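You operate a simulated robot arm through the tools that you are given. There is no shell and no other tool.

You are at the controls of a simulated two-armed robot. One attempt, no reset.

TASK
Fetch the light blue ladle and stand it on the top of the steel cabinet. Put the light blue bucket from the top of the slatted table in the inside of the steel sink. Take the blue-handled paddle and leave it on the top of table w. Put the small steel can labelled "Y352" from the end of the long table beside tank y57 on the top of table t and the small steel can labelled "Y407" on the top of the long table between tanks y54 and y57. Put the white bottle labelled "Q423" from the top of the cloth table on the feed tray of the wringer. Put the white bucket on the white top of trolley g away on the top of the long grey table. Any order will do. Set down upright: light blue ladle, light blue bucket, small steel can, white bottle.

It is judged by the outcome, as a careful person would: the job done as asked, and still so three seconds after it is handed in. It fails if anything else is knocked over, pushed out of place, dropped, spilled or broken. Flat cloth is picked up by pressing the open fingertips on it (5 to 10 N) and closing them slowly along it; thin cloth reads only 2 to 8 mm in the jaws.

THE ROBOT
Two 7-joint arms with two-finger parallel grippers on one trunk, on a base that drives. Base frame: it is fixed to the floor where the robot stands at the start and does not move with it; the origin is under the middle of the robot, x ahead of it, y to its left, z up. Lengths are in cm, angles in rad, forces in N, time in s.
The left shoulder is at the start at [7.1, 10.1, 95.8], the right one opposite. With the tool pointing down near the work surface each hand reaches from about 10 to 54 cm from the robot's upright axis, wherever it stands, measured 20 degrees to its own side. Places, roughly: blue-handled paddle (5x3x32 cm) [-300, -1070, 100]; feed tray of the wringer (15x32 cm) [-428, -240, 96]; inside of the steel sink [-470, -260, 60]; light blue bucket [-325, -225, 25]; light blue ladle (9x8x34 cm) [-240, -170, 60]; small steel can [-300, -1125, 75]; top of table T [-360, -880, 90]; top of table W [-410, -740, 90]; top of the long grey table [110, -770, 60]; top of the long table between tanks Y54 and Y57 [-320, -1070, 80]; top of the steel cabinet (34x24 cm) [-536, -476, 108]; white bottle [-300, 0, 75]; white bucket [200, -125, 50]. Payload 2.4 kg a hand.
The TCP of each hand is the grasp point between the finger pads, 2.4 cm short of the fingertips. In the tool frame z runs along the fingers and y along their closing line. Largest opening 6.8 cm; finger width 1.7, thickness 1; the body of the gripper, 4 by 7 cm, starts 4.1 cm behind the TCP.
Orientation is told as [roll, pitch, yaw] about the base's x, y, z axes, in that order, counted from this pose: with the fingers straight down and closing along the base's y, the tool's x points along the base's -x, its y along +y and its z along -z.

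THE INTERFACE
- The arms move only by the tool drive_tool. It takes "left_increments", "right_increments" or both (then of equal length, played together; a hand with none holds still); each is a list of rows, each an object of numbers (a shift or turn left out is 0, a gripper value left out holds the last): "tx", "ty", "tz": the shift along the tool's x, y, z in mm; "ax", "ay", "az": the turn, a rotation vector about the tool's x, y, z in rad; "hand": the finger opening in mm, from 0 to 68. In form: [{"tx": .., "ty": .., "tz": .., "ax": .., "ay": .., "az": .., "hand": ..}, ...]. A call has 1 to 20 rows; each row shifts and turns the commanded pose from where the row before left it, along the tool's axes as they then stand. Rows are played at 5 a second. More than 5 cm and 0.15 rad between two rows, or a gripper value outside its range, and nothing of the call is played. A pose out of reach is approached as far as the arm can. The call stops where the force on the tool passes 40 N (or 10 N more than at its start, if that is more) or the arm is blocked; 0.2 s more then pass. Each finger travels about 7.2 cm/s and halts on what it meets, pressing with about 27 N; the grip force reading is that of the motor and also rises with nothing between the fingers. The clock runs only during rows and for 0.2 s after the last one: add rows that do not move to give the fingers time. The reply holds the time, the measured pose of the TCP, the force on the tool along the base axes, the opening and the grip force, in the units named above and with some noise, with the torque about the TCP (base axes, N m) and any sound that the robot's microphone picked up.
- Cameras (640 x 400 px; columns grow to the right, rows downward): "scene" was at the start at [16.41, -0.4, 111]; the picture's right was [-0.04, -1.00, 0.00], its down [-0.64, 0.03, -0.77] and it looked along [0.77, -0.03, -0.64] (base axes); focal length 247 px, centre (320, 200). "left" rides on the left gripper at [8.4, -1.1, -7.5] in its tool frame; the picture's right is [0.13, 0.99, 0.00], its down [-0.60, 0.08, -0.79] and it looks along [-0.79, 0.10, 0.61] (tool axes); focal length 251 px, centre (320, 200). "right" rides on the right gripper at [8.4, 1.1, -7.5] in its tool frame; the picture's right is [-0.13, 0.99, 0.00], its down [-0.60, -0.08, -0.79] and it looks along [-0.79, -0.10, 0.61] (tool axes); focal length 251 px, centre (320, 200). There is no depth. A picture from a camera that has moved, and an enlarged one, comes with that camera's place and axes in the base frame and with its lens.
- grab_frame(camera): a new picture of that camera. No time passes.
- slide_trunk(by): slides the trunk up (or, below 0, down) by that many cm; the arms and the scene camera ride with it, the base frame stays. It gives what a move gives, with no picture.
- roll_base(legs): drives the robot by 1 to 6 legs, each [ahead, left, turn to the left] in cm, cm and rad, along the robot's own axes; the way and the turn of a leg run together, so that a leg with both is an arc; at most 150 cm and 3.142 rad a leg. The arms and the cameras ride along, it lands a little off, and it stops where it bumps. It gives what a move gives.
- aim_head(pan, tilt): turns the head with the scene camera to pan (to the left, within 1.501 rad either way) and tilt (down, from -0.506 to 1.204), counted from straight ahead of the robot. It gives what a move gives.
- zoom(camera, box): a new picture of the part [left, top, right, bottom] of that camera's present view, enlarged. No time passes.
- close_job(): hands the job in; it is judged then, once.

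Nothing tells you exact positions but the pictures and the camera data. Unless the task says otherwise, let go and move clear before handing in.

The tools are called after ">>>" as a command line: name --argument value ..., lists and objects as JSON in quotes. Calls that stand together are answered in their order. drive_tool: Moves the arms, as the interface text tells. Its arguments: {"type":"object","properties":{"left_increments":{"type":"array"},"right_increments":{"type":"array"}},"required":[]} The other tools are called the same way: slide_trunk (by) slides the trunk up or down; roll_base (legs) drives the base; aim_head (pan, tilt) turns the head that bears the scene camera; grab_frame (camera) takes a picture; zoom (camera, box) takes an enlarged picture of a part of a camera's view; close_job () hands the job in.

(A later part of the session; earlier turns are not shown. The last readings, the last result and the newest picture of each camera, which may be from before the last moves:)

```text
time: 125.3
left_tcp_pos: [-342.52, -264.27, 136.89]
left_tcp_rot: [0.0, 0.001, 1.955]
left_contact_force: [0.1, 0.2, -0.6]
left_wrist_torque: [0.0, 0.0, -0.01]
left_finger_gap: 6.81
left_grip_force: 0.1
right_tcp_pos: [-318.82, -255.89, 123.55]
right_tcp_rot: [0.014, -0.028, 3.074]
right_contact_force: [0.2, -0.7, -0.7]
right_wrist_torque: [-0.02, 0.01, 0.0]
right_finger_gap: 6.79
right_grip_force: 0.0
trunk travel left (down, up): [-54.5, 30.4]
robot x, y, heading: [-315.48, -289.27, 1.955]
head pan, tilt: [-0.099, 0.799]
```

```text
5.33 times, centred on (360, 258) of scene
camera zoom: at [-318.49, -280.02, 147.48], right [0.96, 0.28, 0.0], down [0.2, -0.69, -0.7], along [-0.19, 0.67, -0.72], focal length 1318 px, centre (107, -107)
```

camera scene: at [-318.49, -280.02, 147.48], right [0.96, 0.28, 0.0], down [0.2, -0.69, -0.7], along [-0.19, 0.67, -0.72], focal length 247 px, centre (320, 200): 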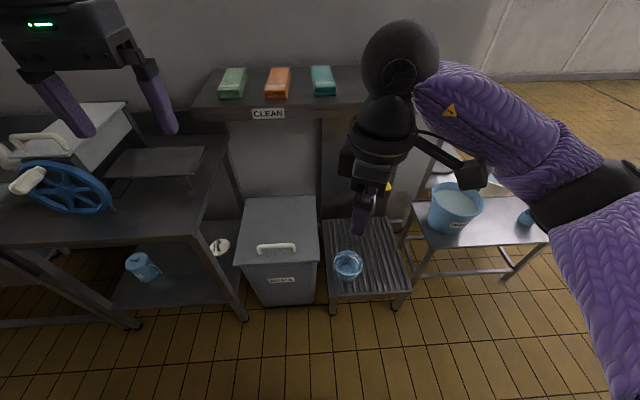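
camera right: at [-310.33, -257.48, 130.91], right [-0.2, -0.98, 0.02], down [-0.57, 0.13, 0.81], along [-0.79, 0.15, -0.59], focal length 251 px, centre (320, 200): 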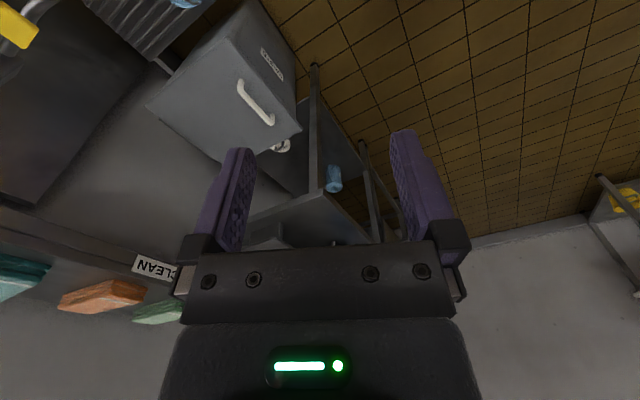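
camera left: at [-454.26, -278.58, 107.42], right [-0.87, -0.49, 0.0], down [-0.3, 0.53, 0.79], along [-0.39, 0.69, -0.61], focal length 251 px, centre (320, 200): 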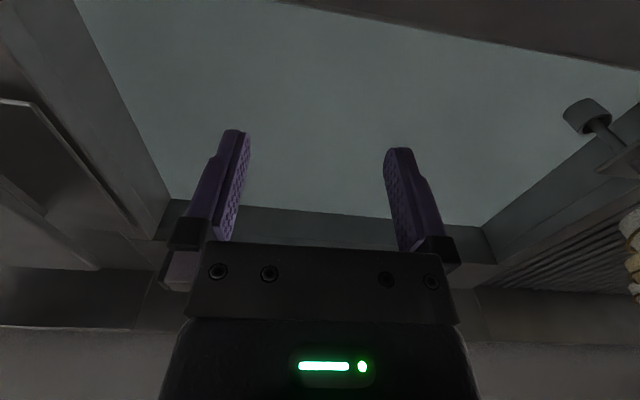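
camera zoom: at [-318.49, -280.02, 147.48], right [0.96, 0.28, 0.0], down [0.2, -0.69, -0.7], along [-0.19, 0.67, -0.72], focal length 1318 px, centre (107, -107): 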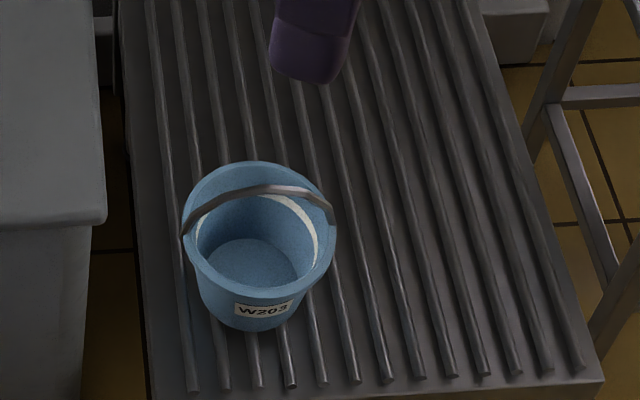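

The bucket (W203) is empty: its centre is at about [-322, -217.7], the bail runs parallel to the wall, and its top is at z≈48. I'll turn the base 0.45 rad left, reposition and lower the trunk.

>>> roll_base --legs '[[0, 0, 0.447], [-4, -31.8, 0]]'

>>> slide_trunk --by -50

>>> aim_head --pan -0.3 --tilt 0.8

>>> grab_frame --camera "scene"

>>> grab_frame --camera "right"

```text
time: 128.8
left_tcp_pos: [-326.04, -257.28, 136.72]
left_tcp_rot: [-0.001, 0.0, 2.403]
left_contact_force: [0.0, 0.6, 0.7]
left_wrist_torque: [0.0, -0.03, 0.0]
left_finger_gap: 6.81
left_grip_force: 0.1
right_tcp_pos: [-308.36, -239.55, 123.65]
right_tcp_rot: [0.015, -0.028, -2.76]
right_contact_force: [-0.3, 0.8, 0.8]
right_wrist_torque: [-0.01, -0.02, 0.01]
right_finger_gap: 6.8
right_grip_force: 0.1
trunk travel left (down, up): [-54.5, 30.4]
robot x, y, heading: [-290.72, -268.45, 2.403]
head pan, tilt: [-0.099, 0.799]
```

```text
refused: -50 is not a number from -40 to 40
```

```text
time: 129.5
left_tcp_pos: [-326.2, -257.46, 136.84]
left_tcp_rot: [0.0, 0.0, 2.403]
left_contact_force: [-0.5, -0.6, 0.8]
left_wrist_torque: [0.02, -0.02, -0.01]
left_finger_gap: 6.8
left_grip_force: 0.0
right_tcp_pos: [-308.39, -239.73, 123.77]
right_tcp_rot: [0.015, -0.027, -2.761]
right_contact_force: [0.0, -0.4, -0.1]
right_wrist_torque: [-0.01, 0.0, -0.01]
right_finger_gap: 6.8
right_grip_force: 0.0
trunk travel left (down, up): [-54.5, 30.4]
robot x, y, heading: [-291.14, -268.31, 2.406]
head pan, tilt: [-0.3, 0.799]
```

```text
taken
camera scene: at [-296.32, -260.21, 147.48], right [0.86, 0.51, 0.0], down [0.36, -0.62, -0.7], along [-0.35, 0.6, -0.72], focal length 247 px, centre (320, 200)
```

scene: 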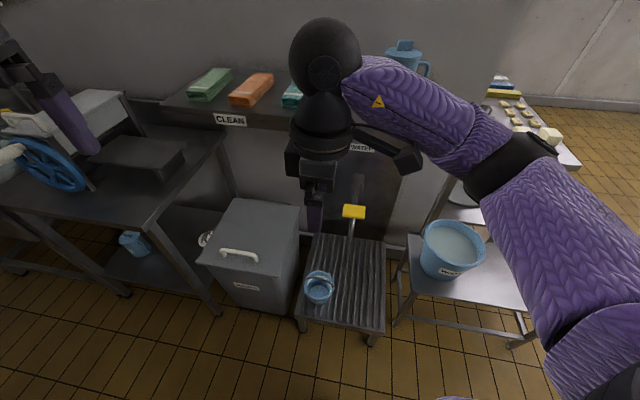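

```text
taken
camera right: at [-300.02, -237.34, 130.91], right [0.25, -0.97, 0.02], down [-0.57, -0.13, 0.81], along [-0.78, -0.21, -0.59], focal length 251 px, centre (320, 200)
```

right: 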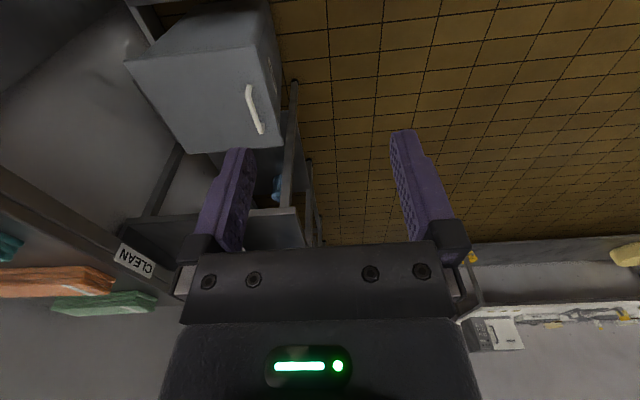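

The trunk moves at most 40 cm per call, so I'll lower it in two steps.

>>> slide_trunk --by -40

>>> slide_trunk --by -13

>>> grab_frame --camera "scene"

>>> grab_frame --camera "right"

```text
time: 133.3
left_tcp_pos: [-326.14, -257.44, 96.74]
left_tcp_rot: [0.001, 0.001, 2.404]
left_contact_force: [-0.1, 0.6, -0.5]
left_wrist_torque: [0.0, 0.0, -0.01]
left_finger_gap: 6.79
left_grip_force: 0.2
right_tcp_pos: [-308.46, -239.64, 83.74]
right_tcp_rot: [0.014, -0.029, -2.761]
right_contact_force: [0.6, 0.3, -0.6]
right_wrist_torque: [0.01, 0.01, -0.01]
right_finger_gap: 6.8
right_grip_force: 0.2
trunk travel left (down, up): [-14.5, 70.4]
robot x, y, heading: [-290.68, -268.32, 2.403]
head pan, tilt: [-0.3, 0.799]
```

```text
time: 134.9
left_tcp_pos: [-326.23, -257.39, 83.87]
left_tcp_rot: [-0.001, 0.0, 2.405]
left_contact_force: [-0.9, 0.2, -0.1]
left_wrist_torque: [-0.03, -0.05, 0.01]
left_finger_gap: 6.79
left_grip_force: 0.0
right_tcp_pos: [-308.32, -239.68, 70.78]
right_tcp_rot: [0.014, -0.029, -2.763]
right_contact_force: [0.3, 0.6, 0.0]
right_wrist_torque: [0.02, 0.02, -0.02]
right_finger_gap: 6.79
right_grip_force: 0.1
trunk travel left (down, up): [-1.5, 83.4]
robot x, y, heading: [-290.81, -268.26, 2.399]
head pan, tilt: [-0.3, 0.799]
```

```text
taken
camera scene: at [-304.9, -252.39, 93.51], right [0.86, 0.51, 0.0], down [0.36, -0.62, -0.7], along [-0.35, 0.6, -0.72], focal length 247 px, centre (320, 200)
```

scene: 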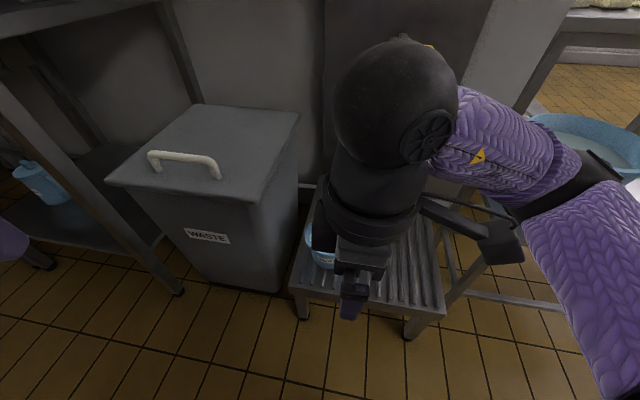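

```text
taken
camera right: at [-300.0, -237.35, 77.93], right [0.25, -0.97, 0.02], down [-0.57, -0.13, 0.81], along [-0.78, -0.21, -0.59], focal length 251 px, centre (320, 200)
```

right: 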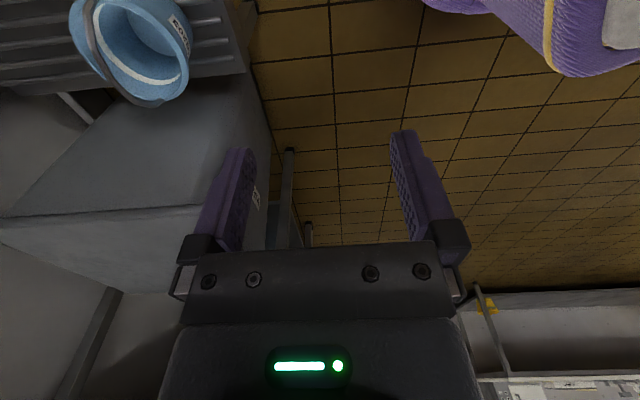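

The hand is above the slatted table height and clear of everything. I'll roll forward 12 cm and then extend the hand over the bail, checking with pictures.

>>> roll_base --legs '[[12.2, 0, 0]]'

>>> drive_tool --right_increments '[{"ty": -40}, {"ty": -40}, {"ty": -40}, {}]'

>>> grab_frame --camera "scene"

>>> grab_frame --camera "right"

```text
time: 136.1
left_tcp_pos: [-335.21, -249.14, 83.75]
left_tcp_rot: [0.002, 0.001, 2.403]
left_contact_force: [0.5, 0.2, 0.4]
left_wrist_torque: [-0.02, 0.01, -0.01]
left_finger_gap: 6.79
left_grip_force: 0.0
right_tcp_pos: [-317.52, -231.49, 70.71]
right_tcp_rot: [0.014, -0.028, -2.763]
right_contact_force: [0.1, -0.3, 0.8]
right_wrist_torque: [0.02, 0.01, -0.02]
right_finger_gap: 6.82
right_grip_force: 0.0
trunk travel left (down, up): [-1.5, 83.4]
robot x, y, heading: [-299.73, -260.47, 2.401]
head pan, tilt: [-0.3, 0.799]
```

```text
time: 137.1
left_tcp_pos: [-335.09, -249.15, 83.85]
left_tcp_rot: [0.0, -0.001, 2.403]
left_contact_force: [0.8, 0.7, -0.5]
left_wrist_torque: [-0.01, -0.03, -0.02]
left_finger_gap: 6.81
left_grip_force: 0.1
right_tcp_pos: [-320.07, -224.91, 70.48]
right_tcp_rot: [0.015, -0.029, -2.761]
right_contact_force: [-0.1, -0.2, -0.1]
right_wrist_torque: [0.0, -0.04, -0.03]
right_finger_gap: 6.81
right_grip_force: 0.1
right hand out of reach, approached as far as the arm can: row 2, 3
trunk travel left (down, up): [-1.5, 83.4]
robot x, y, heading: [-299.82, -259.56, 2.402]
head pan, tilt: [-0.3, 0.799]
```

```text
taken
camera scene: at [-313.98, -244.1, 93.5], right [0.86, 0.51, 0.0], down [0.36, -0.62, -0.7], along [-0.35, 0.6, -0.72], focal length 247 px, centre (320, 200)
```

scene: 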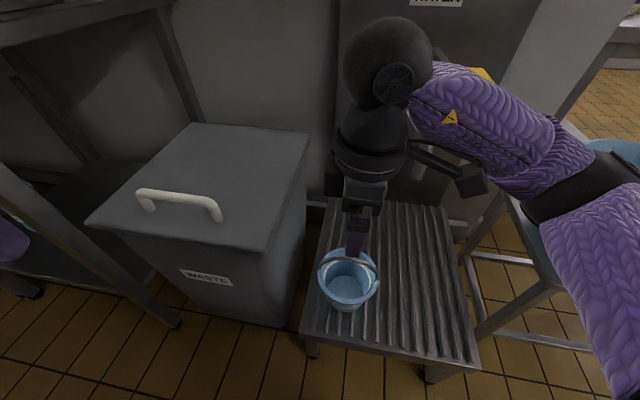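

```text
taken
camera right: at [-311.69, -222.55, 77.68], right [0.25, -0.97, 0.02], down [-0.57, -0.13, 0.81], along [-0.78, -0.21, -0.59], focal length 251 px, centre (320, 200)
```

right: 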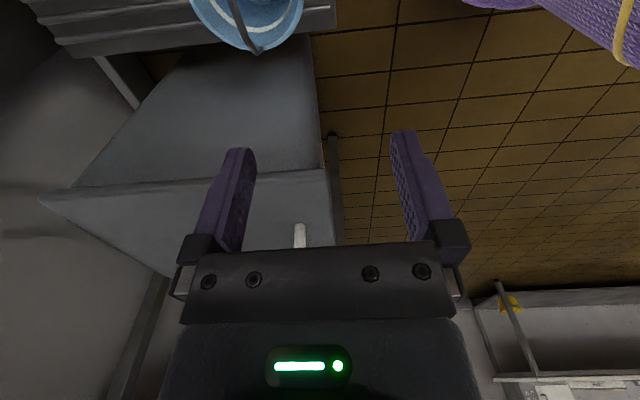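

The hand is at its yaw limit, so the base will cover the remaining 6–7 cm. I'll zoom first to pin down the bail.

>>> zoom --camera "scene" --box '[280, 200, 440, 300]'

```text
4.00 times, centred on (360, 250) of scene
camera zoom: at [-313.98, -244.1, 93.5], right [0.86, 0.51, 0.0], down [0.36, -0.62, -0.7], along [-0.35, 0.6, -0.72], focal length 989 px, centre (160, 0)
```

zoom: 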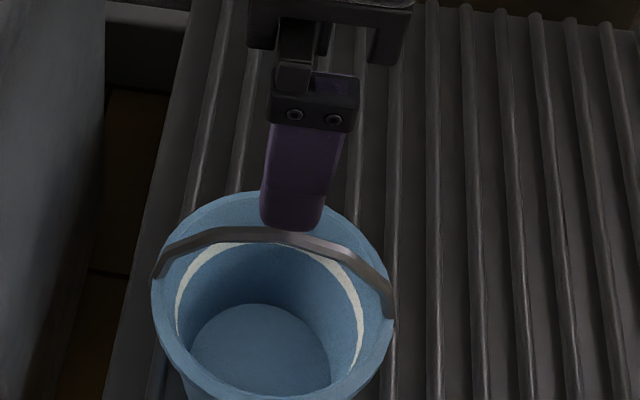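

The bail top is confirmed at [-322.4, -218, 48]. I'll nudge the base 6.4 cm forward and 3.5 cm right.

>>> roll_base --legs '[[6.4, -3.5, 0]]'

>>> zoom --camera "scene" --box '[240, 180, 480, 330]'

>>> grab_frame --camera "right"

```text
time: 138.2
left_tcp_pos: [-337.55, -242.3, 83.64]
left_tcp_rot: [-0.001, 0.001, 2.404]
left_contact_force: [-0.8, -0.3, 0.0]
left_wrist_torque: [0.02, 0.0, 0.01]
left_finger_gap: 6.8
left_grip_force: 0.0
right_tcp_pos: [-322.49, -217.98, 70.39]
right_tcp_rot: [0.016, -0.029, -2.759]
right_contact_force: [-0.1, -0.6, 0.6]
right_wrist_torque: [-0.03, 0.01, 0.01]
right_finger_gap: 6.79
right_grip_force: 0.1
trunk travel left (down, up): [-1.5, 83.4]
robot x, y, heading: [-302.37, -253.07, 2.4]
head pan, tilt: [-0.3, 0.799]
```

```text
2.67 times, centred on (360, 255) of scene
camera zoom: at [-316.37, -237.18, 93.5], right [0.86, 0.51, 0.0], down [0.36, -0.62, -0.7], along [-0.35, 0.6, -0.72], focal length 659 px, centre (213, 53)
```

zoom: 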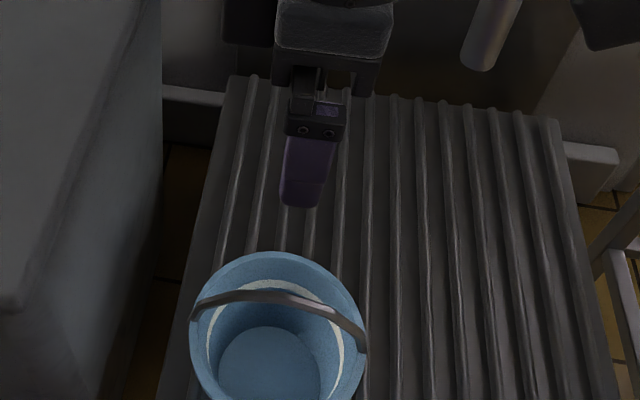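

```text
taken
camera right: at [-314.09, -215.64, 77.69], right [0.25, -0.97, 0.02], down [-0.57, -0.13, 0.81], along [-0.78, -0.21, -0.59], focal length 251 px, centre (320, 200)
```

right: 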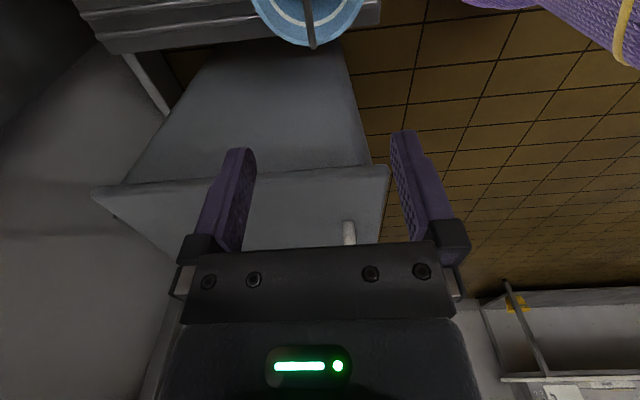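

The bail is centred between the fingers in the hand camera, and the bin edge is about 12 cm away. I'll descend straight down in stages.

>>> drive_tool --right_increments '[{"tz": 40}, {"tz": 40}, {"tz": 40}, {"tz": 40}, {}]'

>>> grab_frame --camera "right"

>>> grab_frame --camera "scene"

```text
time: 139.4
left_tcp_pos: [-337.61, -242.19, 83.86]
left_tcp_rot: [0.0, -0.002, 2.406]
left_contact_force: [-0.8, -1.3, 0.4]
left_wrist_torque: [0.0, 0.01, 0.01]
left_finger_gap: 6.8
left_grip_force: 0.0
right_tcp_pos: [-320.48, -218.3, 59.67]
right_tcp_rot: [0.012, -0.029, -2.762]
right_contact_force: [-0.3, 0.2, -0.6]
right_wrist_torque: [0.02, 0.0, 0.05]
right_finger_gap: 6.78
right_grip_force: 0.1
right hand out of reach, approached as far as the arm can: row 1, 2, 3
trunk travel left (down, up): [-1.5, 83.4]
robot x, y, heading: [-302.41, -252.74, 2.403]
head pan, tilt: [-0.3, 0.799]
```

```text
taken
camera right: at [-312.07, -215.99, 66.87], right [0.25, -0.97, 0.02], down [-0.57, -0.13, 0.81], along [-0.78, -0.21, -0.59], focal length 251 px, centre (320, 200)
```

right: 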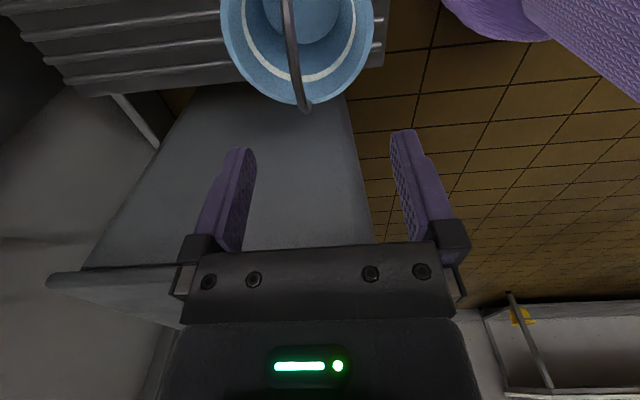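

```text
taken
camera scene: at [-316.37, -237.17, 93.5], right [0.86, 0.51, 0.0], down [0.36, -0.62, -0.7], along [-0.35, 0.6, -0.72], focal length 247 px, centre (320, 200)
```

scene: 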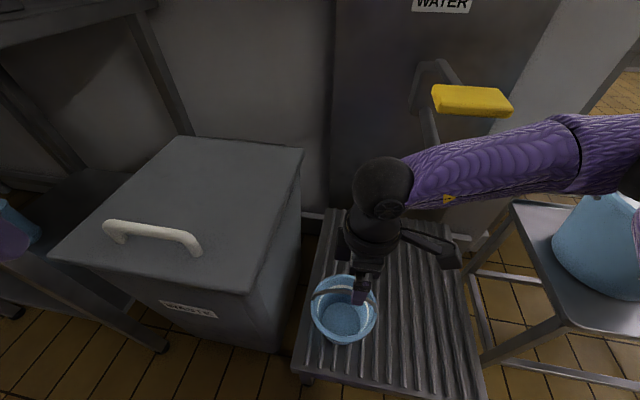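

The arm is at an awkward limit with the elbow swinging toward the WHEY bucket. I'll lift, back away and approach with the base turned further left (heading about 2.9) so the wrist is relaxed.

>>> drive_tool --right_increments '[{"tz": -40}, {"tz": -40}, {"tz": -40}, {}]'

>>> roll_base --legs '[[-22, 0, 0], [0, 0, 0.5]]'

>>> drive_tool --right_increments '[{"az": 0.125}, {"az": 0.125}, {"az": 0.125}, {"az": 0.125}, {}]'

>>> grab_frame --camera "scene"

```text
time: 140.4
left_tcp_pos: [-337.67, -242.25, 83.81]
left_tcp_rot: [0.002, -0.002, 2.405]
left_contact_force: [-0.1, 0.5, -0.6]
left_wrist_torque: [-0.02, 0.01, 0.01]
left_finger_gap: 6.8
left_grip_force: 0.0
right_tcp_pos: [-320.31, -218.74, 69.14]
right_tcp_rot: [0.015, -0.027, -2.76]
right_contact_force: [0.3, 0.5, -0.2]
right_wrist_torque: [0.03, -0.04, -0.02]
right_finger_gap: 6.82
right_grip_force: 0.0
right hand out of reach, approached as far as the arm can: row 1
trunk travel left (down, up): [-1.5, 83.4]
robot x, y, heading: [-302.52, -252.83, 2.403]
head pan, tilt: [-0.3, 0.799]
```

```text
time: 143.5
left_tcp_pos: [-321.64, -275.69, 83.8]
left_tcp_rot: [0.0, 0.0, 2.905]
left_contact_force: [0.1, -0.6, 0.1]
left_wrist_torque: [0.03, 0.01, -0.04]
left_finger_gap: 6.8
left_grip_force: 0.1
right_tcp_pos: [-317.92, -246.78, 69.05]
right_tcp_rot: [0.016, -0.028, -2.257]
right_contact_force: [0.3, 0.0, -0.2]
right_wrist_torque: [0.02, 0.02, 0.0]
right_finger_gap: 6.78
right_grip_force: 0.0
trunk travel left (down, up): [-1.5, 83.4]
robot x, y, heading: [-285.78, -268.38, 2.908]
head pan, tilt: [-0.3, 0.799]
```

```text
time: 144.7
left_tcp_pos: [-321.68, -275.76, 83.76]
left_tcp_rot: [0.0, -0.001, 2.907]
left_contact_force: [0.4, -1.0, 0.5]
left_wrist_torque: [-0.01, -0.01, -0.01]
left_finger_gap: 6.79
left_grip_force: 0.1
right_tcp_pos: [-317.97, -246.58, 69.01]
right_tcp_rot: [0.026, -0.017, -2.758]
right_contact_force: [0.4, 0.3, -0.1]
right_wrist_torque: [0.0, -0.04, 0.0]
right_finger_gap: 6.78
right_grip_force: 0.2
trunk travel left (down, up): [-1.5, 83.4]
robot x, y, heading: [-285.38, -268.23, 2.911]
head pan, tilt: [-0.3, 0.799]
```

```text
taken
camera scene: at [-305.59, -261.03, 93.5], right [0.51, 0.86, 0.0], down [0.62, -0.37, -0.7], along [-0.6, 0.36, -0.72], focal length 247 px, centre (320, 200)
```

scene: 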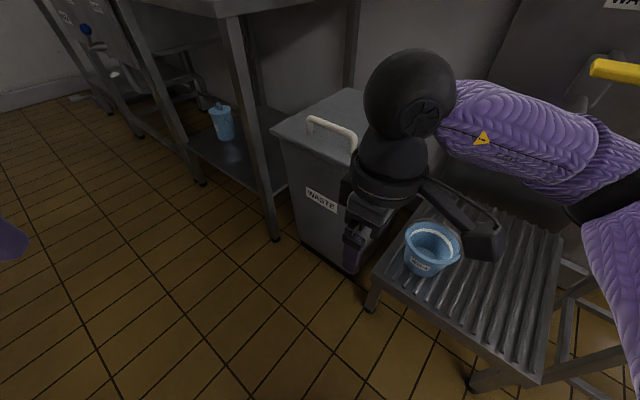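

The water tap juts out close to that approach line, so I'll use the left hand from the front instead. First I'll draw the right hand back to neutral and turn the left tool so its camera faces right.

>>> drive_tool --right_increments '[{"tz": -40}, {"tz": -40}, {"tz": -40}, {"az": 0.125}, {"az": 0.125}, {"az": 0.125}, {"az": 0.125}, {"az": 0.125}, {"tx": 35}, {"tx": 35}, {}]'

>>> drive_tool --left_increments '[{"az": -0.132}, {"az": -0.132}, {"az": -0.132}, {"az": -0.132}, {"az": -0.132}, {"az": -0.132}, {"az": -0.132}, {"az": -0.132}, {"az": -0.132}, {"az": -0.132}, {}]'

```text
time: 147.1
left_tcp_pos: [-321.75, -275.69, 83.83]
left_tcp_rot: [0.0, 0.0, 2.906]
left_contact_force: [-0.9, -0.3, -0.3]
left_wrist_torque: [0.0, 0.03, -0.02]
left_finger_gap: 6.81
left_grip_force: 0.1
right_tcp_pos: [-311.08, -248.17, 80.97]
right_tcp_rot: [0.032, 0.0, 2.899]
right_contact_force: [-0.7, 0.5, -0.1]
right_wrist_torque: [0.0, -0.01, -0.01]
right_finger_gap: 6.8
right_grip_force: 0.2
trunk travel left (down, up): [-1.5, 83.4]
robot x, y, heading: [-285.76, -268.07, 2.906]
head pan, tilt: [-0.3, 0.799]
```

```text
time: 149.5
left_tcp_pos: [-321.81, -275.65, 83.77]
left_tcp_rot: [0.0, 0.0, -2.056]
left_contact_force: [0.3, 0.3, 0.0]
left_wrist_torque: [0.01, -0.02, 0.02]
left_finger_gap: 6.78
left_grip_force: 0.1
right_tcp_pos: [-311.16, -248.12, 81.06]
right_tcp_rot: [0.033, 0.001, 2.902]
right_contact_force: [0.5, 0.5, -1.1]
right_wrist_torque: [0.0, 0.0, -0.03]
right_finger_gap: 6.8
right_grip_force: 0.0
trunk travel left (down, up): [-1.5, 83.4]
robot x, y, heading: [-286.12, -267.94, 2.908]
head pan, tilt: [-0.3, 0.799]
```

The left tool turned the full 1.32 rad without trouble. Now I'll set the base heading to 2.2 and approach.

>>> roll_base --legs '[[0, 0, -0.71], [6, -16.2, 0]]'

>>> aim_head --pan 0.1 --tilt 0.9

>>> grab_frame --camera "scene"

>>> grab_frame --camera "left"

```text
time: 152.9
left_tcp_pos: [-308.29, -235.99, 83.83]
left_tcp_rot: [0.001, 0.0, -2.769]
left_contact_force: [-0.4, -0.1, 1.0]
left_wrist_torque: [-0.03, -0.01, -0.03]
left_finger_gap: 6.83
left_grip_force: 0.1
right_tcp_pos: [-282.27, -222.11, 81.08]
right_tcp_rot: [0.031, 0.001, 2.19]
right_contact_force: [-0.1, 0.8, 0.5]
right_wrist_torque: [0.0, -0.03, -0.02]
right_finger_gap: 6.82
right_grip_force: 0.1
trunk travel left (down, up): [-1.5, 83.4]
robot x, y, heading: [-276.2, -254.17, 2.191]
head pan, tilt: [-0.3, 0.799]
```

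```text
time: 153.7
left_tcp_pos: [-308.3, -236.05, 83.93]
left_tcp_rot: [0.001, 0.0, -2.77]
left_contact_force: [-0.5, -0.8, -0.8]
left_wrist_torque: [0.0, 0.0, 0.04]
left_finger_gap: 6.82
left_grip_force: 0.0
right_tcp_pos: [-282.19, -222.09, 80.99]
right_tcp_rot: [0.032, 0.002, 2.187]
right_contact_force: [0.1, -0.1, 0.8]
right_wrist_torque: [-0.01, 0.0, 0.03]
right_finger_gap: 6.81
right_grip_force: 0.0
trunk travel left (down, up): [-1.5, 83.4]
robot x, y, heading: [-276.0, -254.34, 2.194]
head pan, tilt: [0.099, 0.901]
```

```text
taken
camera scene: at [-288.91, -237.59, 92.71], right [0.75, 0.66, 0.0], down [0.52, -0.59, -0.62], along [-0.41, 0.47, -0.78], focal length 247 px, centre (320, 200)
```

scene: 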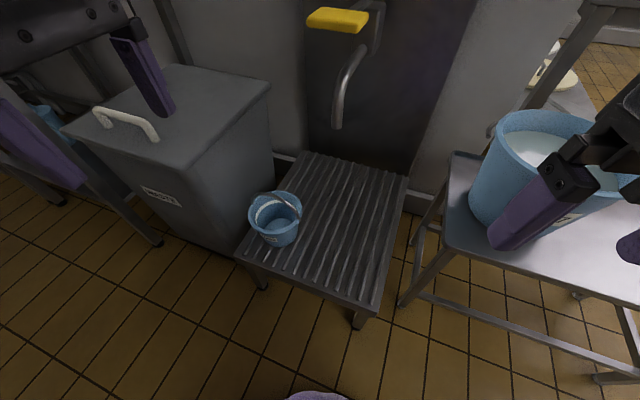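

```text
taken
camera left: at [-300.94, -232.0, 91.42], right [0.48, -0.88, 0.0], down [-0.53, -0.29, 0.79], along [-0.69, -0.38, -0.61], focal length 251 px, centre (320, 200)
```

left: 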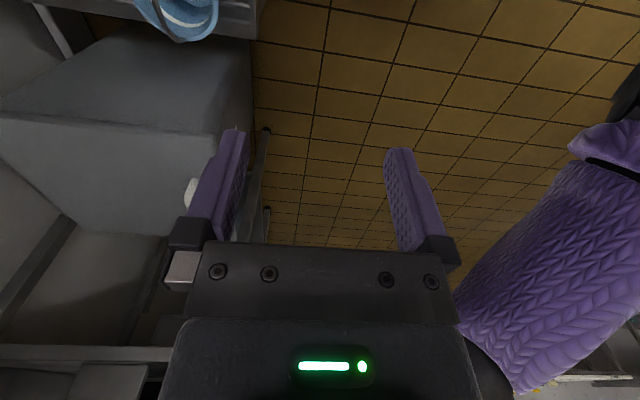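

I now have a clear view: the left hand can come straight in over the bail with nothing in the way. I'll roll 12 cm forward and shift the hand over the bail.

>>> roll_base --legs '[[12, 0, 0]]'

>>> drive_tool --left_increments '[{"tx": -12, "ty": -34}, {"tx": -12, "ty": -34}, {"tx": -12, "ty": -34}, {}]'

>>> grab_frame --camera "left"

>>> grab_frame --camera "scene"

```text
time: 155.0
left_tcp_pos: [-315.35, -226.23, 83.85]
left_tcp_rot: [0.001, -0.001, -2.77]
left_contact_force: [-1.1, -0.4, -0.2]
left_wrist_torque: [0.01, 0.0, 0.02]
left_finger_gap: 6.79
left_grip_force: 0.0
right_tcp_pos: [-289.3, -212.29, 81.12]
right_tcp_rot: [0.032, 0.0, 2.188]
right_contact_force: [0.1, -0.2, -0.4]
right_wrist_torque: [-0.02, -0.02, -0.02]
right_finger_gap: 6.81
right_grip_force: 0.0
trunk travel left (down, up): [-1.5, 83.4]
robot x, y, heading: [-283.31, -244.26, 2.196]
head pan, tilt: [0.099, 0.901]
```

```text
time: 156.0
left_tcp_pos: [-322.4, -217.99, 83.78]
left_tcp_rot: [0.0, 0.0, -2.771]
left_contact_force: [-0.4, 0.1, -0.5]
left_wrist_torque: [0.0, -0.03, -0.02]
left_finger_gap: 6.78
left_grip_force: 0.1
right_tcp_pos: [-289.16, -212.27, 81.1]
right_tcp_rot: [0.032, 0.001, 2.186]
right_contact_force: [-0.2, 0.4, -0.1]
right_wrist_torque: [0.01, -0.01, 0.0]
right_finger_gap: 6.8
right_grip_force: 0.0
trunk travel left (down, up): [-1.5, 83.4]
robot x, y, heading: [-283.24, -244.38, 2.193]
head pan, tilt: [0.099, 0.901]
```

```text
taken
camera left: at [-314.92, -213.96, 91.45], right [0.48, -0.88, 0.0], down [-0.54, -0.29, 0.79], along [-0.7, -0.38, -0.61], focal length 251 px, centre (320, 200)
```

left: 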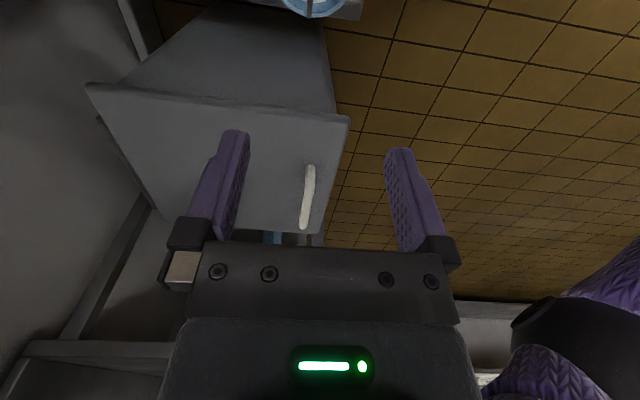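

```text
taken
camera scene: at [-295.94, -227.71, 92.71], right [0.75, 0.66, 0.0], down [0.52, -0.59, -0.62], along [-0.41, 0.47, -0.78], focal length 247 px, centre (320, 200)
```

scene: 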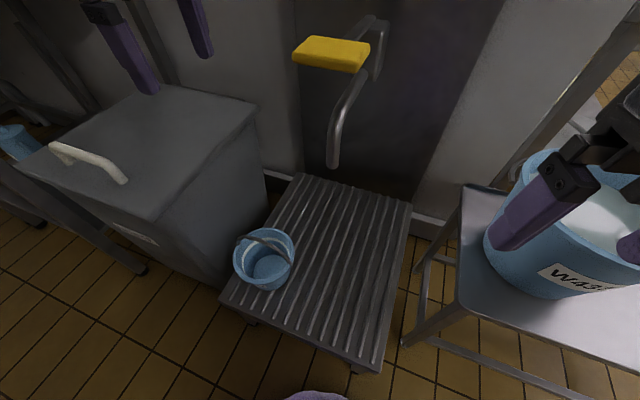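

The tap lever (u 365–372, v≈−79, z≈82) is too near the hand-camera's descent path. I'll turn the tool back 0.41 rad so the camera sits toward the room, then descend partway.

>>> drive_tool --left_increments '[{"az": 0.137}, {"az": 0.137}, {"az": 0.137}, {}]'

>>> drive_tool --left_increments '[{"tz": 45}, {"tz": 45}, {"tz": 45}, {}]'

>>> aim_head --pan 0.35 --tilt 0.8

>>> grab_frame --camera "scene"

>>> grab_frame --camera "left"

```text
time: 157.0
left_tcp_pos: [-322.43, -217.96, 83.77]
left_tcp_rot: [0.0, -0.001, 3.1]
left_contact_force: [-0.2, 0.4, -0.8]
left_wrist_torque: [0.02, 0.01, 0.03]
left_finger_gap: 6.81
left_grip_force: 0.0
right_tcp_pos: [-289.24, -212.19, 81.07]
right_tcp_rot: [0.03, 0.001, 2.188]
right_contact_force: [0.6, -1.0, 0.2]
right_wrist_torque: [0.02, -0.01, 0.01]
right_finger_gap: 6.78
right_grip_force: 0.0
trunk travel left (down, up): [-1.5, 83.4]
robot x, y, heading: [-283.25, -243.64, 2.186]
head pan, tilt: [0.099, 0.901]
```

```text
time: 158.0
left_tcp_pos: [-322.49, -218.17, 70.28]
left_tcp_rot: [-0.001, 0.001, 3.101]
left_contact_force: [0.1, 0.8, 0.1]
left_wrist_torque: [-0.01, 0.01, 0.03]
left_finger_gap: 6.83
left_grip_force: 0.0
right_tcp_pos: [-289.23, -212.29, 81.09]
right_tcp_rot: [0.03, 0.001, 2.187]
right_contact_force: [-0.6, 0.0, -0.5]
right_wrist_torque: [0.02, -0.04, 0.02]
right_finger_gap: 6.81
right_grip_force: 0.0
trunk travel left (down, up): [-1.5, 83.4]
robot x, y, heading: [-283.38, -244.2, 2.188]
head pan, tilt: [0.099, 0.901]
```

```text
time: 158.8
left_tcp_pos: [-322.36, -218.28, 70.39]
left_tcp_rot: [0.0, 0.001, 3.102]
left_contact_force: [0.3, -0.8, 0.6]
left_wrist_torque: [-0.01, 0.0, -0.03]
left_finger_gap: 6.78
left_grip_force: 0.0
right_tcp_pos: [-289.22, -212.15, 81.01]
right_tcp_rot: [0.032, 0.0, 2.186]
right_contact_force: [0.7, 0.9, 0.1]
right_wrist_torque: [0.01, -0.03, 0.0]
right_finger_gap: 6.8
right_grip_force: 0.0
trunk travel left (down, up): [-1.5, 83.4]
robot x, y, heading: [-283.46, -243.98, 2.188]
head pan, tilt: [0.351, 0.799]
```

```text
taken
camera scene: at [-297.62, -228.84, 93.49], right [0.56, 0.83, 0.0], down [0.59, -0.4, -0.7], along [-0.58, 0.39, -0.72], focal length 247 px, centre (320, 200)
```

scene: 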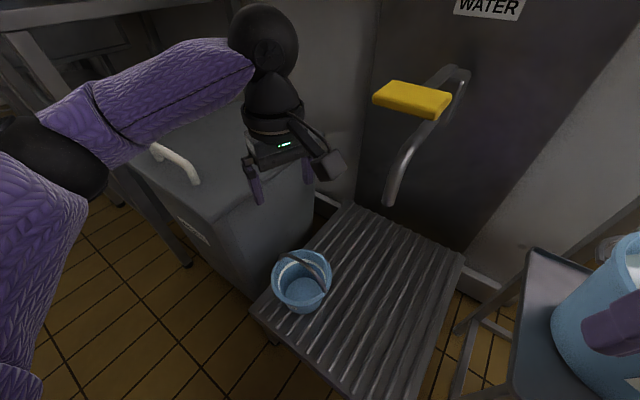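

```text
taken
camera left: at [-313.95, -217.44, 77.92], right [0.09, -1.0, 0.0], down [-0.61, -0.05, 0.79], along [-0.79, -0.07, -0.61], focal length 251 px, centre (320, 200)
```

left: 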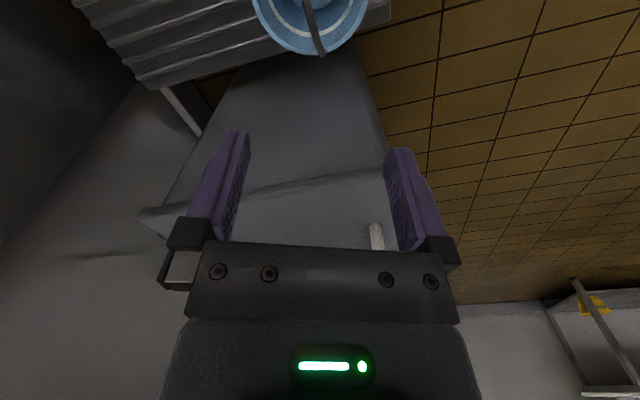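

The bail is centred and the forearm clears the bin's lid and handle. I'll descend to just above the bail.

>>> drive_tool --left_increments '[{"tz": 40}, {"tz": 40}, {"tz": 40}, {"tz": 40}, {}]'

>>> grab_frame --camera "scene"

>>> grab_frame --camera "left"

```text
time: 159.9
left_tcp_pos: [-322.35, -218.06, 54.15]
left_tcp_rot: [0.0, -0.001, 3.1]
left_contact_force: [-0.7, 0.0, 0.8]
left_wrist_torque: [-0.01, -0.01, 0.03]
left_finger_gap: 6.8
left_grip_force: 0.1
right_tcp_pos: [-289.3, -212.24, 81.01]
right_tcp_rot: [0.03, 0.002, 2.188]
right_contact_force: [-0.3, 1.1, -0.4]
right_wrist_torque: [-0.03, -0.02, -0.01]
right_finger_gap: 6.79
right_grip_force: 0.0
trunk travel left (down, up): [-1.5, 83.4]
robot x, y, heading: [-283.13, -244.76, 2.193]
head pan, tilt: [0.351, 0.799]
```

```text
taken
camera scene: at [-297.62, -228.84, 93.5], right [0.56, 0.83, 0.0], down [0.59, -0.4, -0.7], along [-0.58, 0.39, -0.72], focal length 247 px, centre (320, 200)
```

scene: 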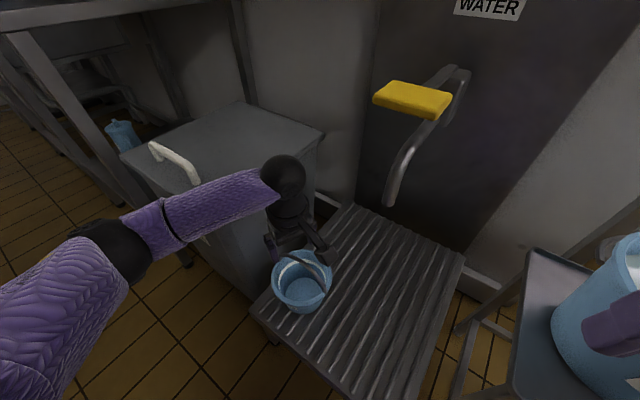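

```text
taken
camera left: at [-314.0, -217.32, 61.78], right [0.09, -1.0, 0.0], down [-0.61, -0.05, 0.79], along [-0.79, -0.07, -0.61], focal length 251 px, centre (320, 200)
```

left: 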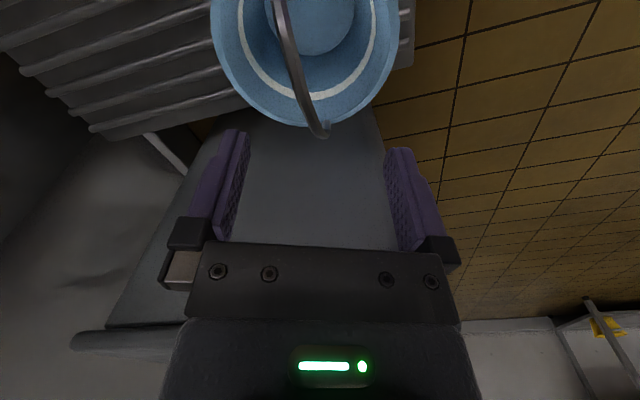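

The bail lies between the open fingers. I'll descend the last 6.5 cm and close.

>>> drive_tool --left_increments '[{"tz": 25}, {"tz": 25}, {"tz": 15}, {}, {"hand": 35}, {"hand": 10}, {"hand": 0}, {"hand": 0}, {}]'

>>> grab_frame --camera "left"

>>> zoom --camera "scene" --box '[200, 130, 440, 330]'

```text
time: 161.9
left_tcp_pos: [-322.49, -217.83, 47.87]
left_tcp_rot: [0.0, 0.0, 3.099]
left_contact_force: [-0.2, -0.1, 0.2]
left_wrist_torque: [0.02, -0.01, 0.02]
left_finger_gap: 0.86
left_grip_force: 26.8
right_tcp_pos: [-289.18, -212.27, 80.95]
right_tcp_rot: [0.031, 0.001, 2.187]
right_contact_force: [-0.7, -0.9, -0.9]
right_wrist_torque: [-0.02, 0.02, 0.01]
right_finger_gap: 6.81
right_grip_force: 0.2
trunk travel left (down, up): [-1.5, 83.4]
robot x, y, heading: [-283.73, -244.45, 2.192]
head pan, tilt: [0.351, 0.799]
```

```text
taken
camera left: at [-314.04, -217.16, 55.44], right [0.09, -1.0, 0.0], down [-0.61, -0.05, 0.79], along [-0.79, -0.07, -0.61], focal length 251 px, centre (320, 200)
```

left: 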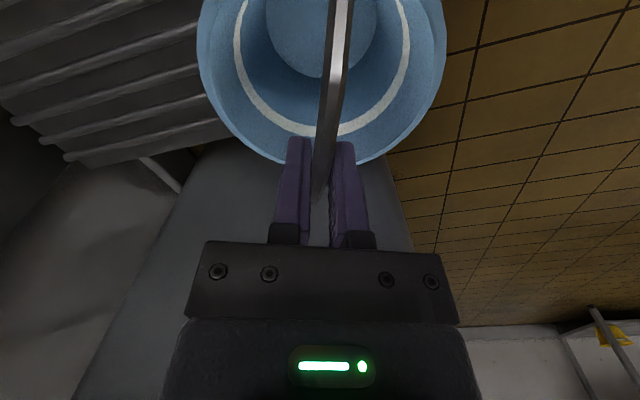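

```text
2.00 times, centred on (320, 230) of scene
camera zoom: at [-297.63, -228.84, 93.49], right [0.56, 0.83, 0.0], down [0.59, -0.4, -0.7], along [-0.58, 0.39, -0.72], focal length 494 px, centre (320, 140)
```

zoom: 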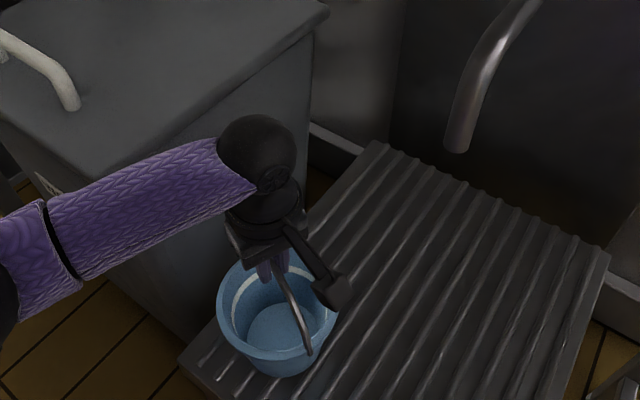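

The bail is held (gap 0.86 cm, 27 N). I'll lift 5 cm, check, then back straight away from the tap.

>>> drive_tool --left_increments '[{"tz": -15}, {"tz": -20}, {"tz": -25}, {}]'

>>> grab_frame --camera "scene"

```text
time: 162.9
left_tcp_pos: [-322.31, -217.73, 53.89]
left_tcp_rot: [0.0, 0.002, 3.103]
left_contact_force: [0.2, -0.2, -1.5]
left_wrist_torque: [-0.03, 0.01, 0.03]
left_finger_gap: 0.9
left_grip_force: 26.9
right_tcp_pos: [-289.23, -212.2, 81.09]
right_tcp_rot: [0.031, 0.002, 2.187]
right_contact_force: [0.6, -0.2, 0.5]
right_wrist_torque: [0.05, 0.0, -0.02]
right_finger_gap: 6.81
right_grip_force: 0.0
trunk travel left (down, up): [-1.5, 83.4]
robot x, y, heading: [-282.93, -244.3, 2.19]
head pan, tilt: [0.351, 0.799]
```

```text
taken
camera scene: at [-297.63, -228.84, 93.49], right [0.56, 0.83, 0.0], down [0.59, -0.4, -0.7], along [-0.58, 0.39, -0.72], focal length 247 px, centre (320, 200)
```

scene: 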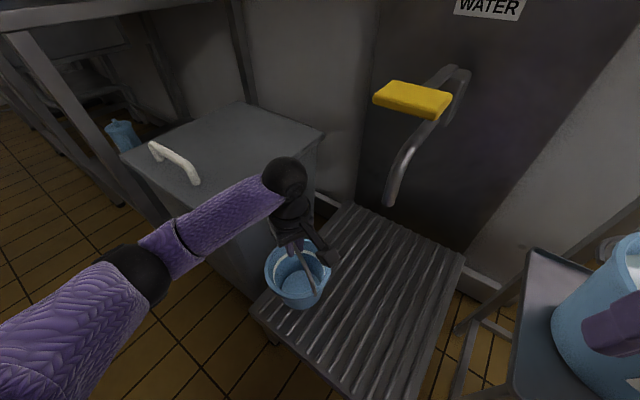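

The bucket is up and light (about 1.5 N). I'll back away, raise the trunk, and drive along to the sink.

>>> roll_base --legs '[[-35, 0, 0]]'

>>> slide_trunk --by 26

>>> drive_tool --left_increments '[{"tz": -45}, {"tz": -45}, {"tz": -45}, {"tz": -45}, {"tz": -45}, {"tz": -45}, {}]'

>>> roll_base --legs '[[0, 0, -0.24], [3, 78.5, 0], [3, 78.5, 0]]'

>>> aim_head --pan 0.2 --tilt 0.6

>>> grab_frame --camera "scene"

```text
time: 165.2
left_tcp_pos: [-302.22, -246.05, 53.85]
left_tcp_rot: [0.001, 0.001, 3.103]
left_contact_force: [0.1, 0.0, -1.0]
left_wrist_torque: [-0.01, 0.03, -0.03]
left_finger_gap: 0.87
left_grip_force: 27.1
right_tcp_pos: [-269.12, -240.18, 80.95]
right_tcp_rot: [0.03, 0.001, 2.188]
right_contact_force: [0.0, -0.5, 0.0]
right_wrist_torque: [-0.03, -0.04, -0.02]
right_finger_gap: 6.81
right_grip_force: 0.0
trunk travel left (down, up): [-1.5, 83.4]
robot x, y, heading: [-263.05, -272.5, 2.192]
head pan, tilt: [0.351, 0.799]
```

```text
time: 167.9
left_tcp_pos: [-302.23, -246.0, 79.81]
left_tcp_rot: [0.0, 0.003, 3.103]
left_contact_force: [-0.7, -0.2, -1.6]
left_wrist_torque: [0.01, 0.07, 0.01]
left_finger_gap: 0.86
left_grip_force: 27.1
right_tcp_pos: [-269.24, -240.16, 106.97]
right_tcp_rot: [0.032, 0.002, 2.188]
right_contact_force: [1.1, 0.4, -0.5]
right_wrist_torque: [0.01, -0.01, 0.0]
right_finger_gap: 6.8
right_grip_force: 0.1
trunk travel left (down, up): [-27.5, 57.4]
robot x, y, heading: [-263.02, -271.94, 2.194]
head pan, tilt: [0.351, 0.799]
```

```text
time: 169.5
left_tcp_pos: [-302.23, -245.89, 106.58]
left_tcp_rot: [0.001, 0.0, 3.103]
left_contact_force: [0.3, -0.5, -2.3]
left_wrist_torque: [-0.01, 0.04, -0.02]
left_finger_gap: 0.86
left_grip_force: 26.7
right_tcp_pos: [-269.23, -240.27, 107.13]
right_tcp_rot: [0.032, 0.002, 2.188]
right_contact_force: [-0.2, 0.7, 0.5]
right_wrist_torque: [-0.04, 0.01, 0.0]
right_finger_gap: 6.79
right_grip_force: 0.0
trunk travel left (down, up): [-27.5, 57.4]
robot x, y, heading: [-262.97, -272.29, 2.191]
head pan, tilt: [0.351, 0.799]
```

```text
time: 178.4
left_tcp_pos: [-443.79, -290.04, 106.61]
left_tcp_rot: [0.0, 0.001, 2.857]
left_contact_force: [-0.2, -0.2, -1.0]
left_wrist_torque: [0.02, 0.01, 0.0]
left_finger_gap: 0.88
left_grip_force: 27.3
right_tcp_pos: [-410.32, -292.64, 107.02]
right_tcp_rot: [0.032, 0.001, 1.942]
right_contact_force: [0.3, 0.7, 0.2]
right_wrist_torque: [0.02, -0.02, 0.01]
right_finger_gap: 6.81
right_grip_force: 0.1
trunk travel left (down, up): [-27.5, 57.4]
robot x, y, heading: [-412.15, -325.29, 1.949]
head pan, tilt: [0.351, 0.799]
```

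```text
time: 179.1
left_tcp_pos: [-443.84, -290.05, 106.6]
left_tcp_rot: [0.0, 0.0, 2.858]
left_contact_force: [0.4, 0.4, -1.2]
left_wrist_torque: [-0.03, -0.01, 0.04]
left_finger_gap: 0.87
left_grip_force: 27.6
right_tcp_pos: [-410.28, -292.66, 107.0]
right_tcp_rot: [0.032, 0.003, 1.943]
right_contact_force: [0.0, -0.3, -0.4]
right_wrist_torque: [-0.01, -0.03, -0.03]
right_finger_gap: 6.79
right_grip_force: 0.1
trunk travel left (down, up): [-27.5, 57.4]
robot x, y, heading: [-412.23, -325.02, 1.947]
head pan, tilt: [0.201, 0.6]
```

```text
taken
camera scene: at [-419.06, -312.73, 121.97], right [0.84, 0.55, 0.0], down [0.31, -0.47, -0.82], along [-0.45, 0.69, -0.57], focal length 247 px, centre (320, 200)
```

scene: 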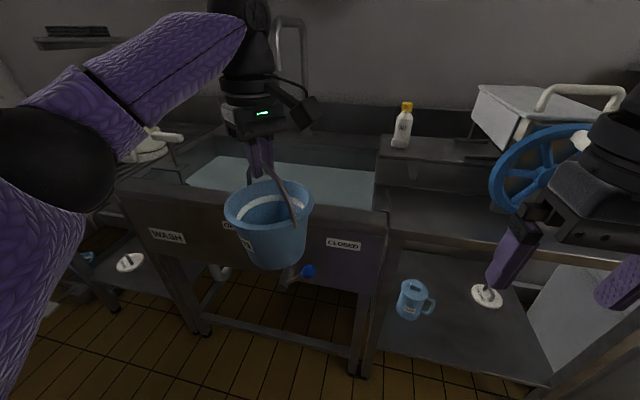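

The bucket hangs upright in front of the sink. I'll raise it 5 cm more, tuck the right hand up and back away from the wheel, then move in over the sink.

>>> drive_tool --left_increments '[{"tz": -50}, {}, {}, {}, {}, {}]' --right_increments '[{"tz": -50}, {"tz": -50}, {"tz": -50}, {"tx": 35}, {"tx": 35}, {}]'

>>> roll_base --legs '[[0, -3, 0], [29, 0, 0]]'

>>> grab_frame --camera "scene"

>>> grab_frame --camera "left"

```text
time: 180.5
left_tcp_pos: [-443.84, -290.11, 111.39]
left_tcp_rot: [0.001, 0.0, 2.857]
left_contact_force: [0.0, -0.7, -1.4]
left_wrist_torque: [0.01, 0.03, 0.0]
left_finger_gap: 0.83
left_grip_force: 26.4
right_tcp_pos: [-408.38, -298.71, 120.26]
right_tcp_rot: [0.032, 0.0, 1.943]
right_contact_force: [0.0, -0.6, 0.8]
right_wrist_torque: [-0.01, 0.02, 0.03]
right_finger_gap: 6.8
right_grip_force: 0.0
right hand out of reach, approached as far as the arm can: row 4, 5
trunk travel left (down, up): [-27.5, 57.4]
robot x, y, heading: [-412.08, -325.13, 1.947]
head pan, tilt: [0.201, 0.6]
```

```text
time: 183.0
left_tcp_pos: [-451.61, -261.65, 111.4]
left_tcp_rot: [0.001, 0.003, 2.855]
left_contact_force: [0.6, 0.1, -1.9]
left_wrist_torque: [0.0, 0.02, -0.02]
left_finger_gap: 0.88
left_grip_force: 27.1
right_tcp_pos: [-416.32, -270.11, 120.53]
right_tcp_rot: [0.031, 0.0, 1.942]
right_contact_force: [0.3, 0.4, -0.1]
right_wrist_torque: [-0.02, -0.03, 0.0]
right_finger_gap: 6.79
right_grip_force: 0.0
trunk travel left (down, up): [-27.5, 57.4]
robot x, y, heading: [-420.38, -296.38, 1.946]
head pan, tilt: [0.201, 0.6]
```

```text
taken
camera scene: at [-427.01, -284.28, 121.97], right [0.84, 0.54, 0.0], down [0.31, -0.47, -0.82], along [-0.45, 0.69, -0.57], focal length 247 px, centre (320, 200)
```

scene: 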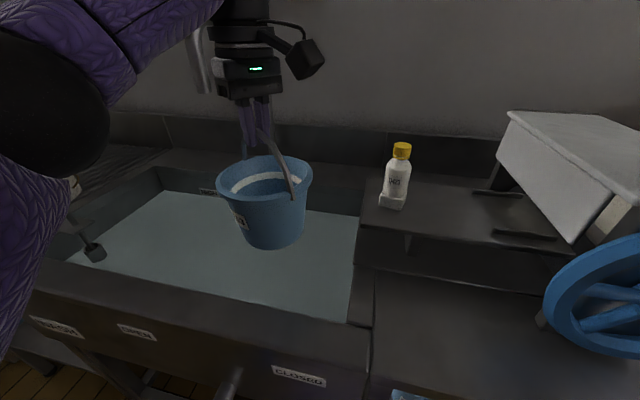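

```text
taken
camera left: at [-443.38, -262.97, 119.05], right [-0.16, -0.99, 0.0], down [-0.6, 0.1, 0.79], along [-0.78, 0.12, -0.61], focal length 251 px, centre (320, 200)
```

left: 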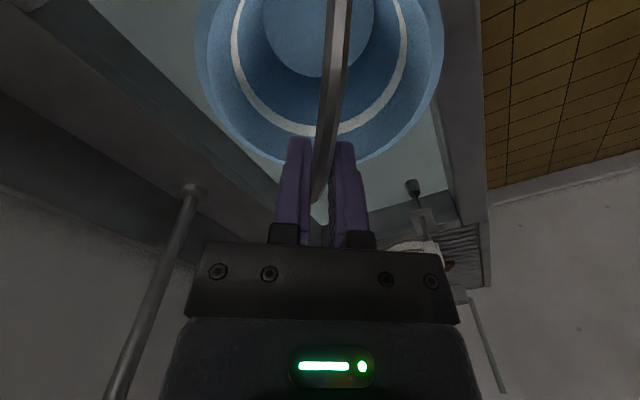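

The bucket hangs over the right part of the sink, clear of the spout and bottle. I'll move 4.5 cm further in and start lowering.

>>> drive_tool --left_increments '[{"tx": -14, "ty": -18}, {"tx": -14, "ty": -18}, {"tz": 40}, {"tz": 40}, {"tz": 40}, {}]'

>>> grab_frame --camera "scene"

>>> grab_frame --camera "left"

```text
time: 184.4
left_tcp_pos: [-452.26, -259.4, 98.67]
left_tcp_rot: [-0.001, 0.0, 2.855]
left_contact_force: [0.5, -0.2, -0.8]
left_wrist_torque: [0.02, 0.01, -0.01]
left_finger_gap: 0.87
left_grip_force: 27.2
left hand out of reach, approached as far as the arm can: row 1, 2
right_tcp_pos: [-416.34, -270.12, 120.46]
right_tcp_rot: [0.034, 0.0, 1.94]
right_contact_force: [0.0, 0.1, -0.8]
right_wrist_torque: [-0.01, -0.01, -0.01]
right_finger_gap: 6.81
right_grip_force: 0.1
trunk travel left (down, up): [-27.5, 57.4]
robot x, y, heading: [-420.23, -296.84, 1.949]
head pan, tilt: [0.201, 0.6]
```

```text
taken
camera scene: at [-427.0, -284.3, 121.98], right [0.84, 0.54, 0.0], down [0.31, -0.47, -0.82], along [-0.45, 0.69, -0.57], focal length 247 px, centre (320, 200)
```

scene: 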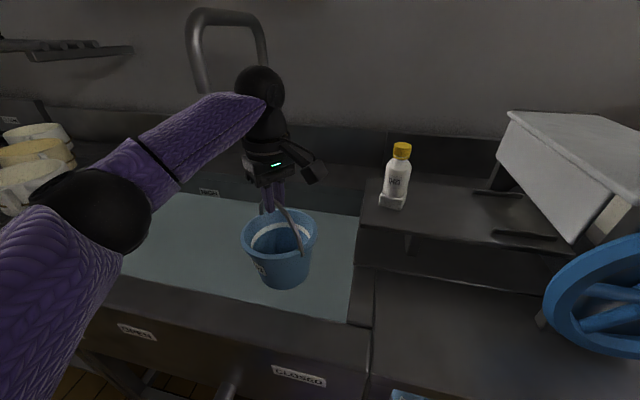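

```text
taken
camera left: at [-443.98, -260.82, 106.3], right [-0.16, -0.99, 0.0], down [-0.6, 0.1, 0.79], along [-0.78, 0.12, -0.61], focal length 251 px, centre (320, 200)
```

left: 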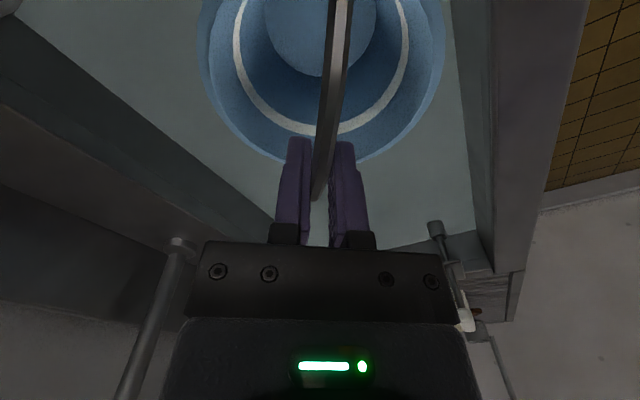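

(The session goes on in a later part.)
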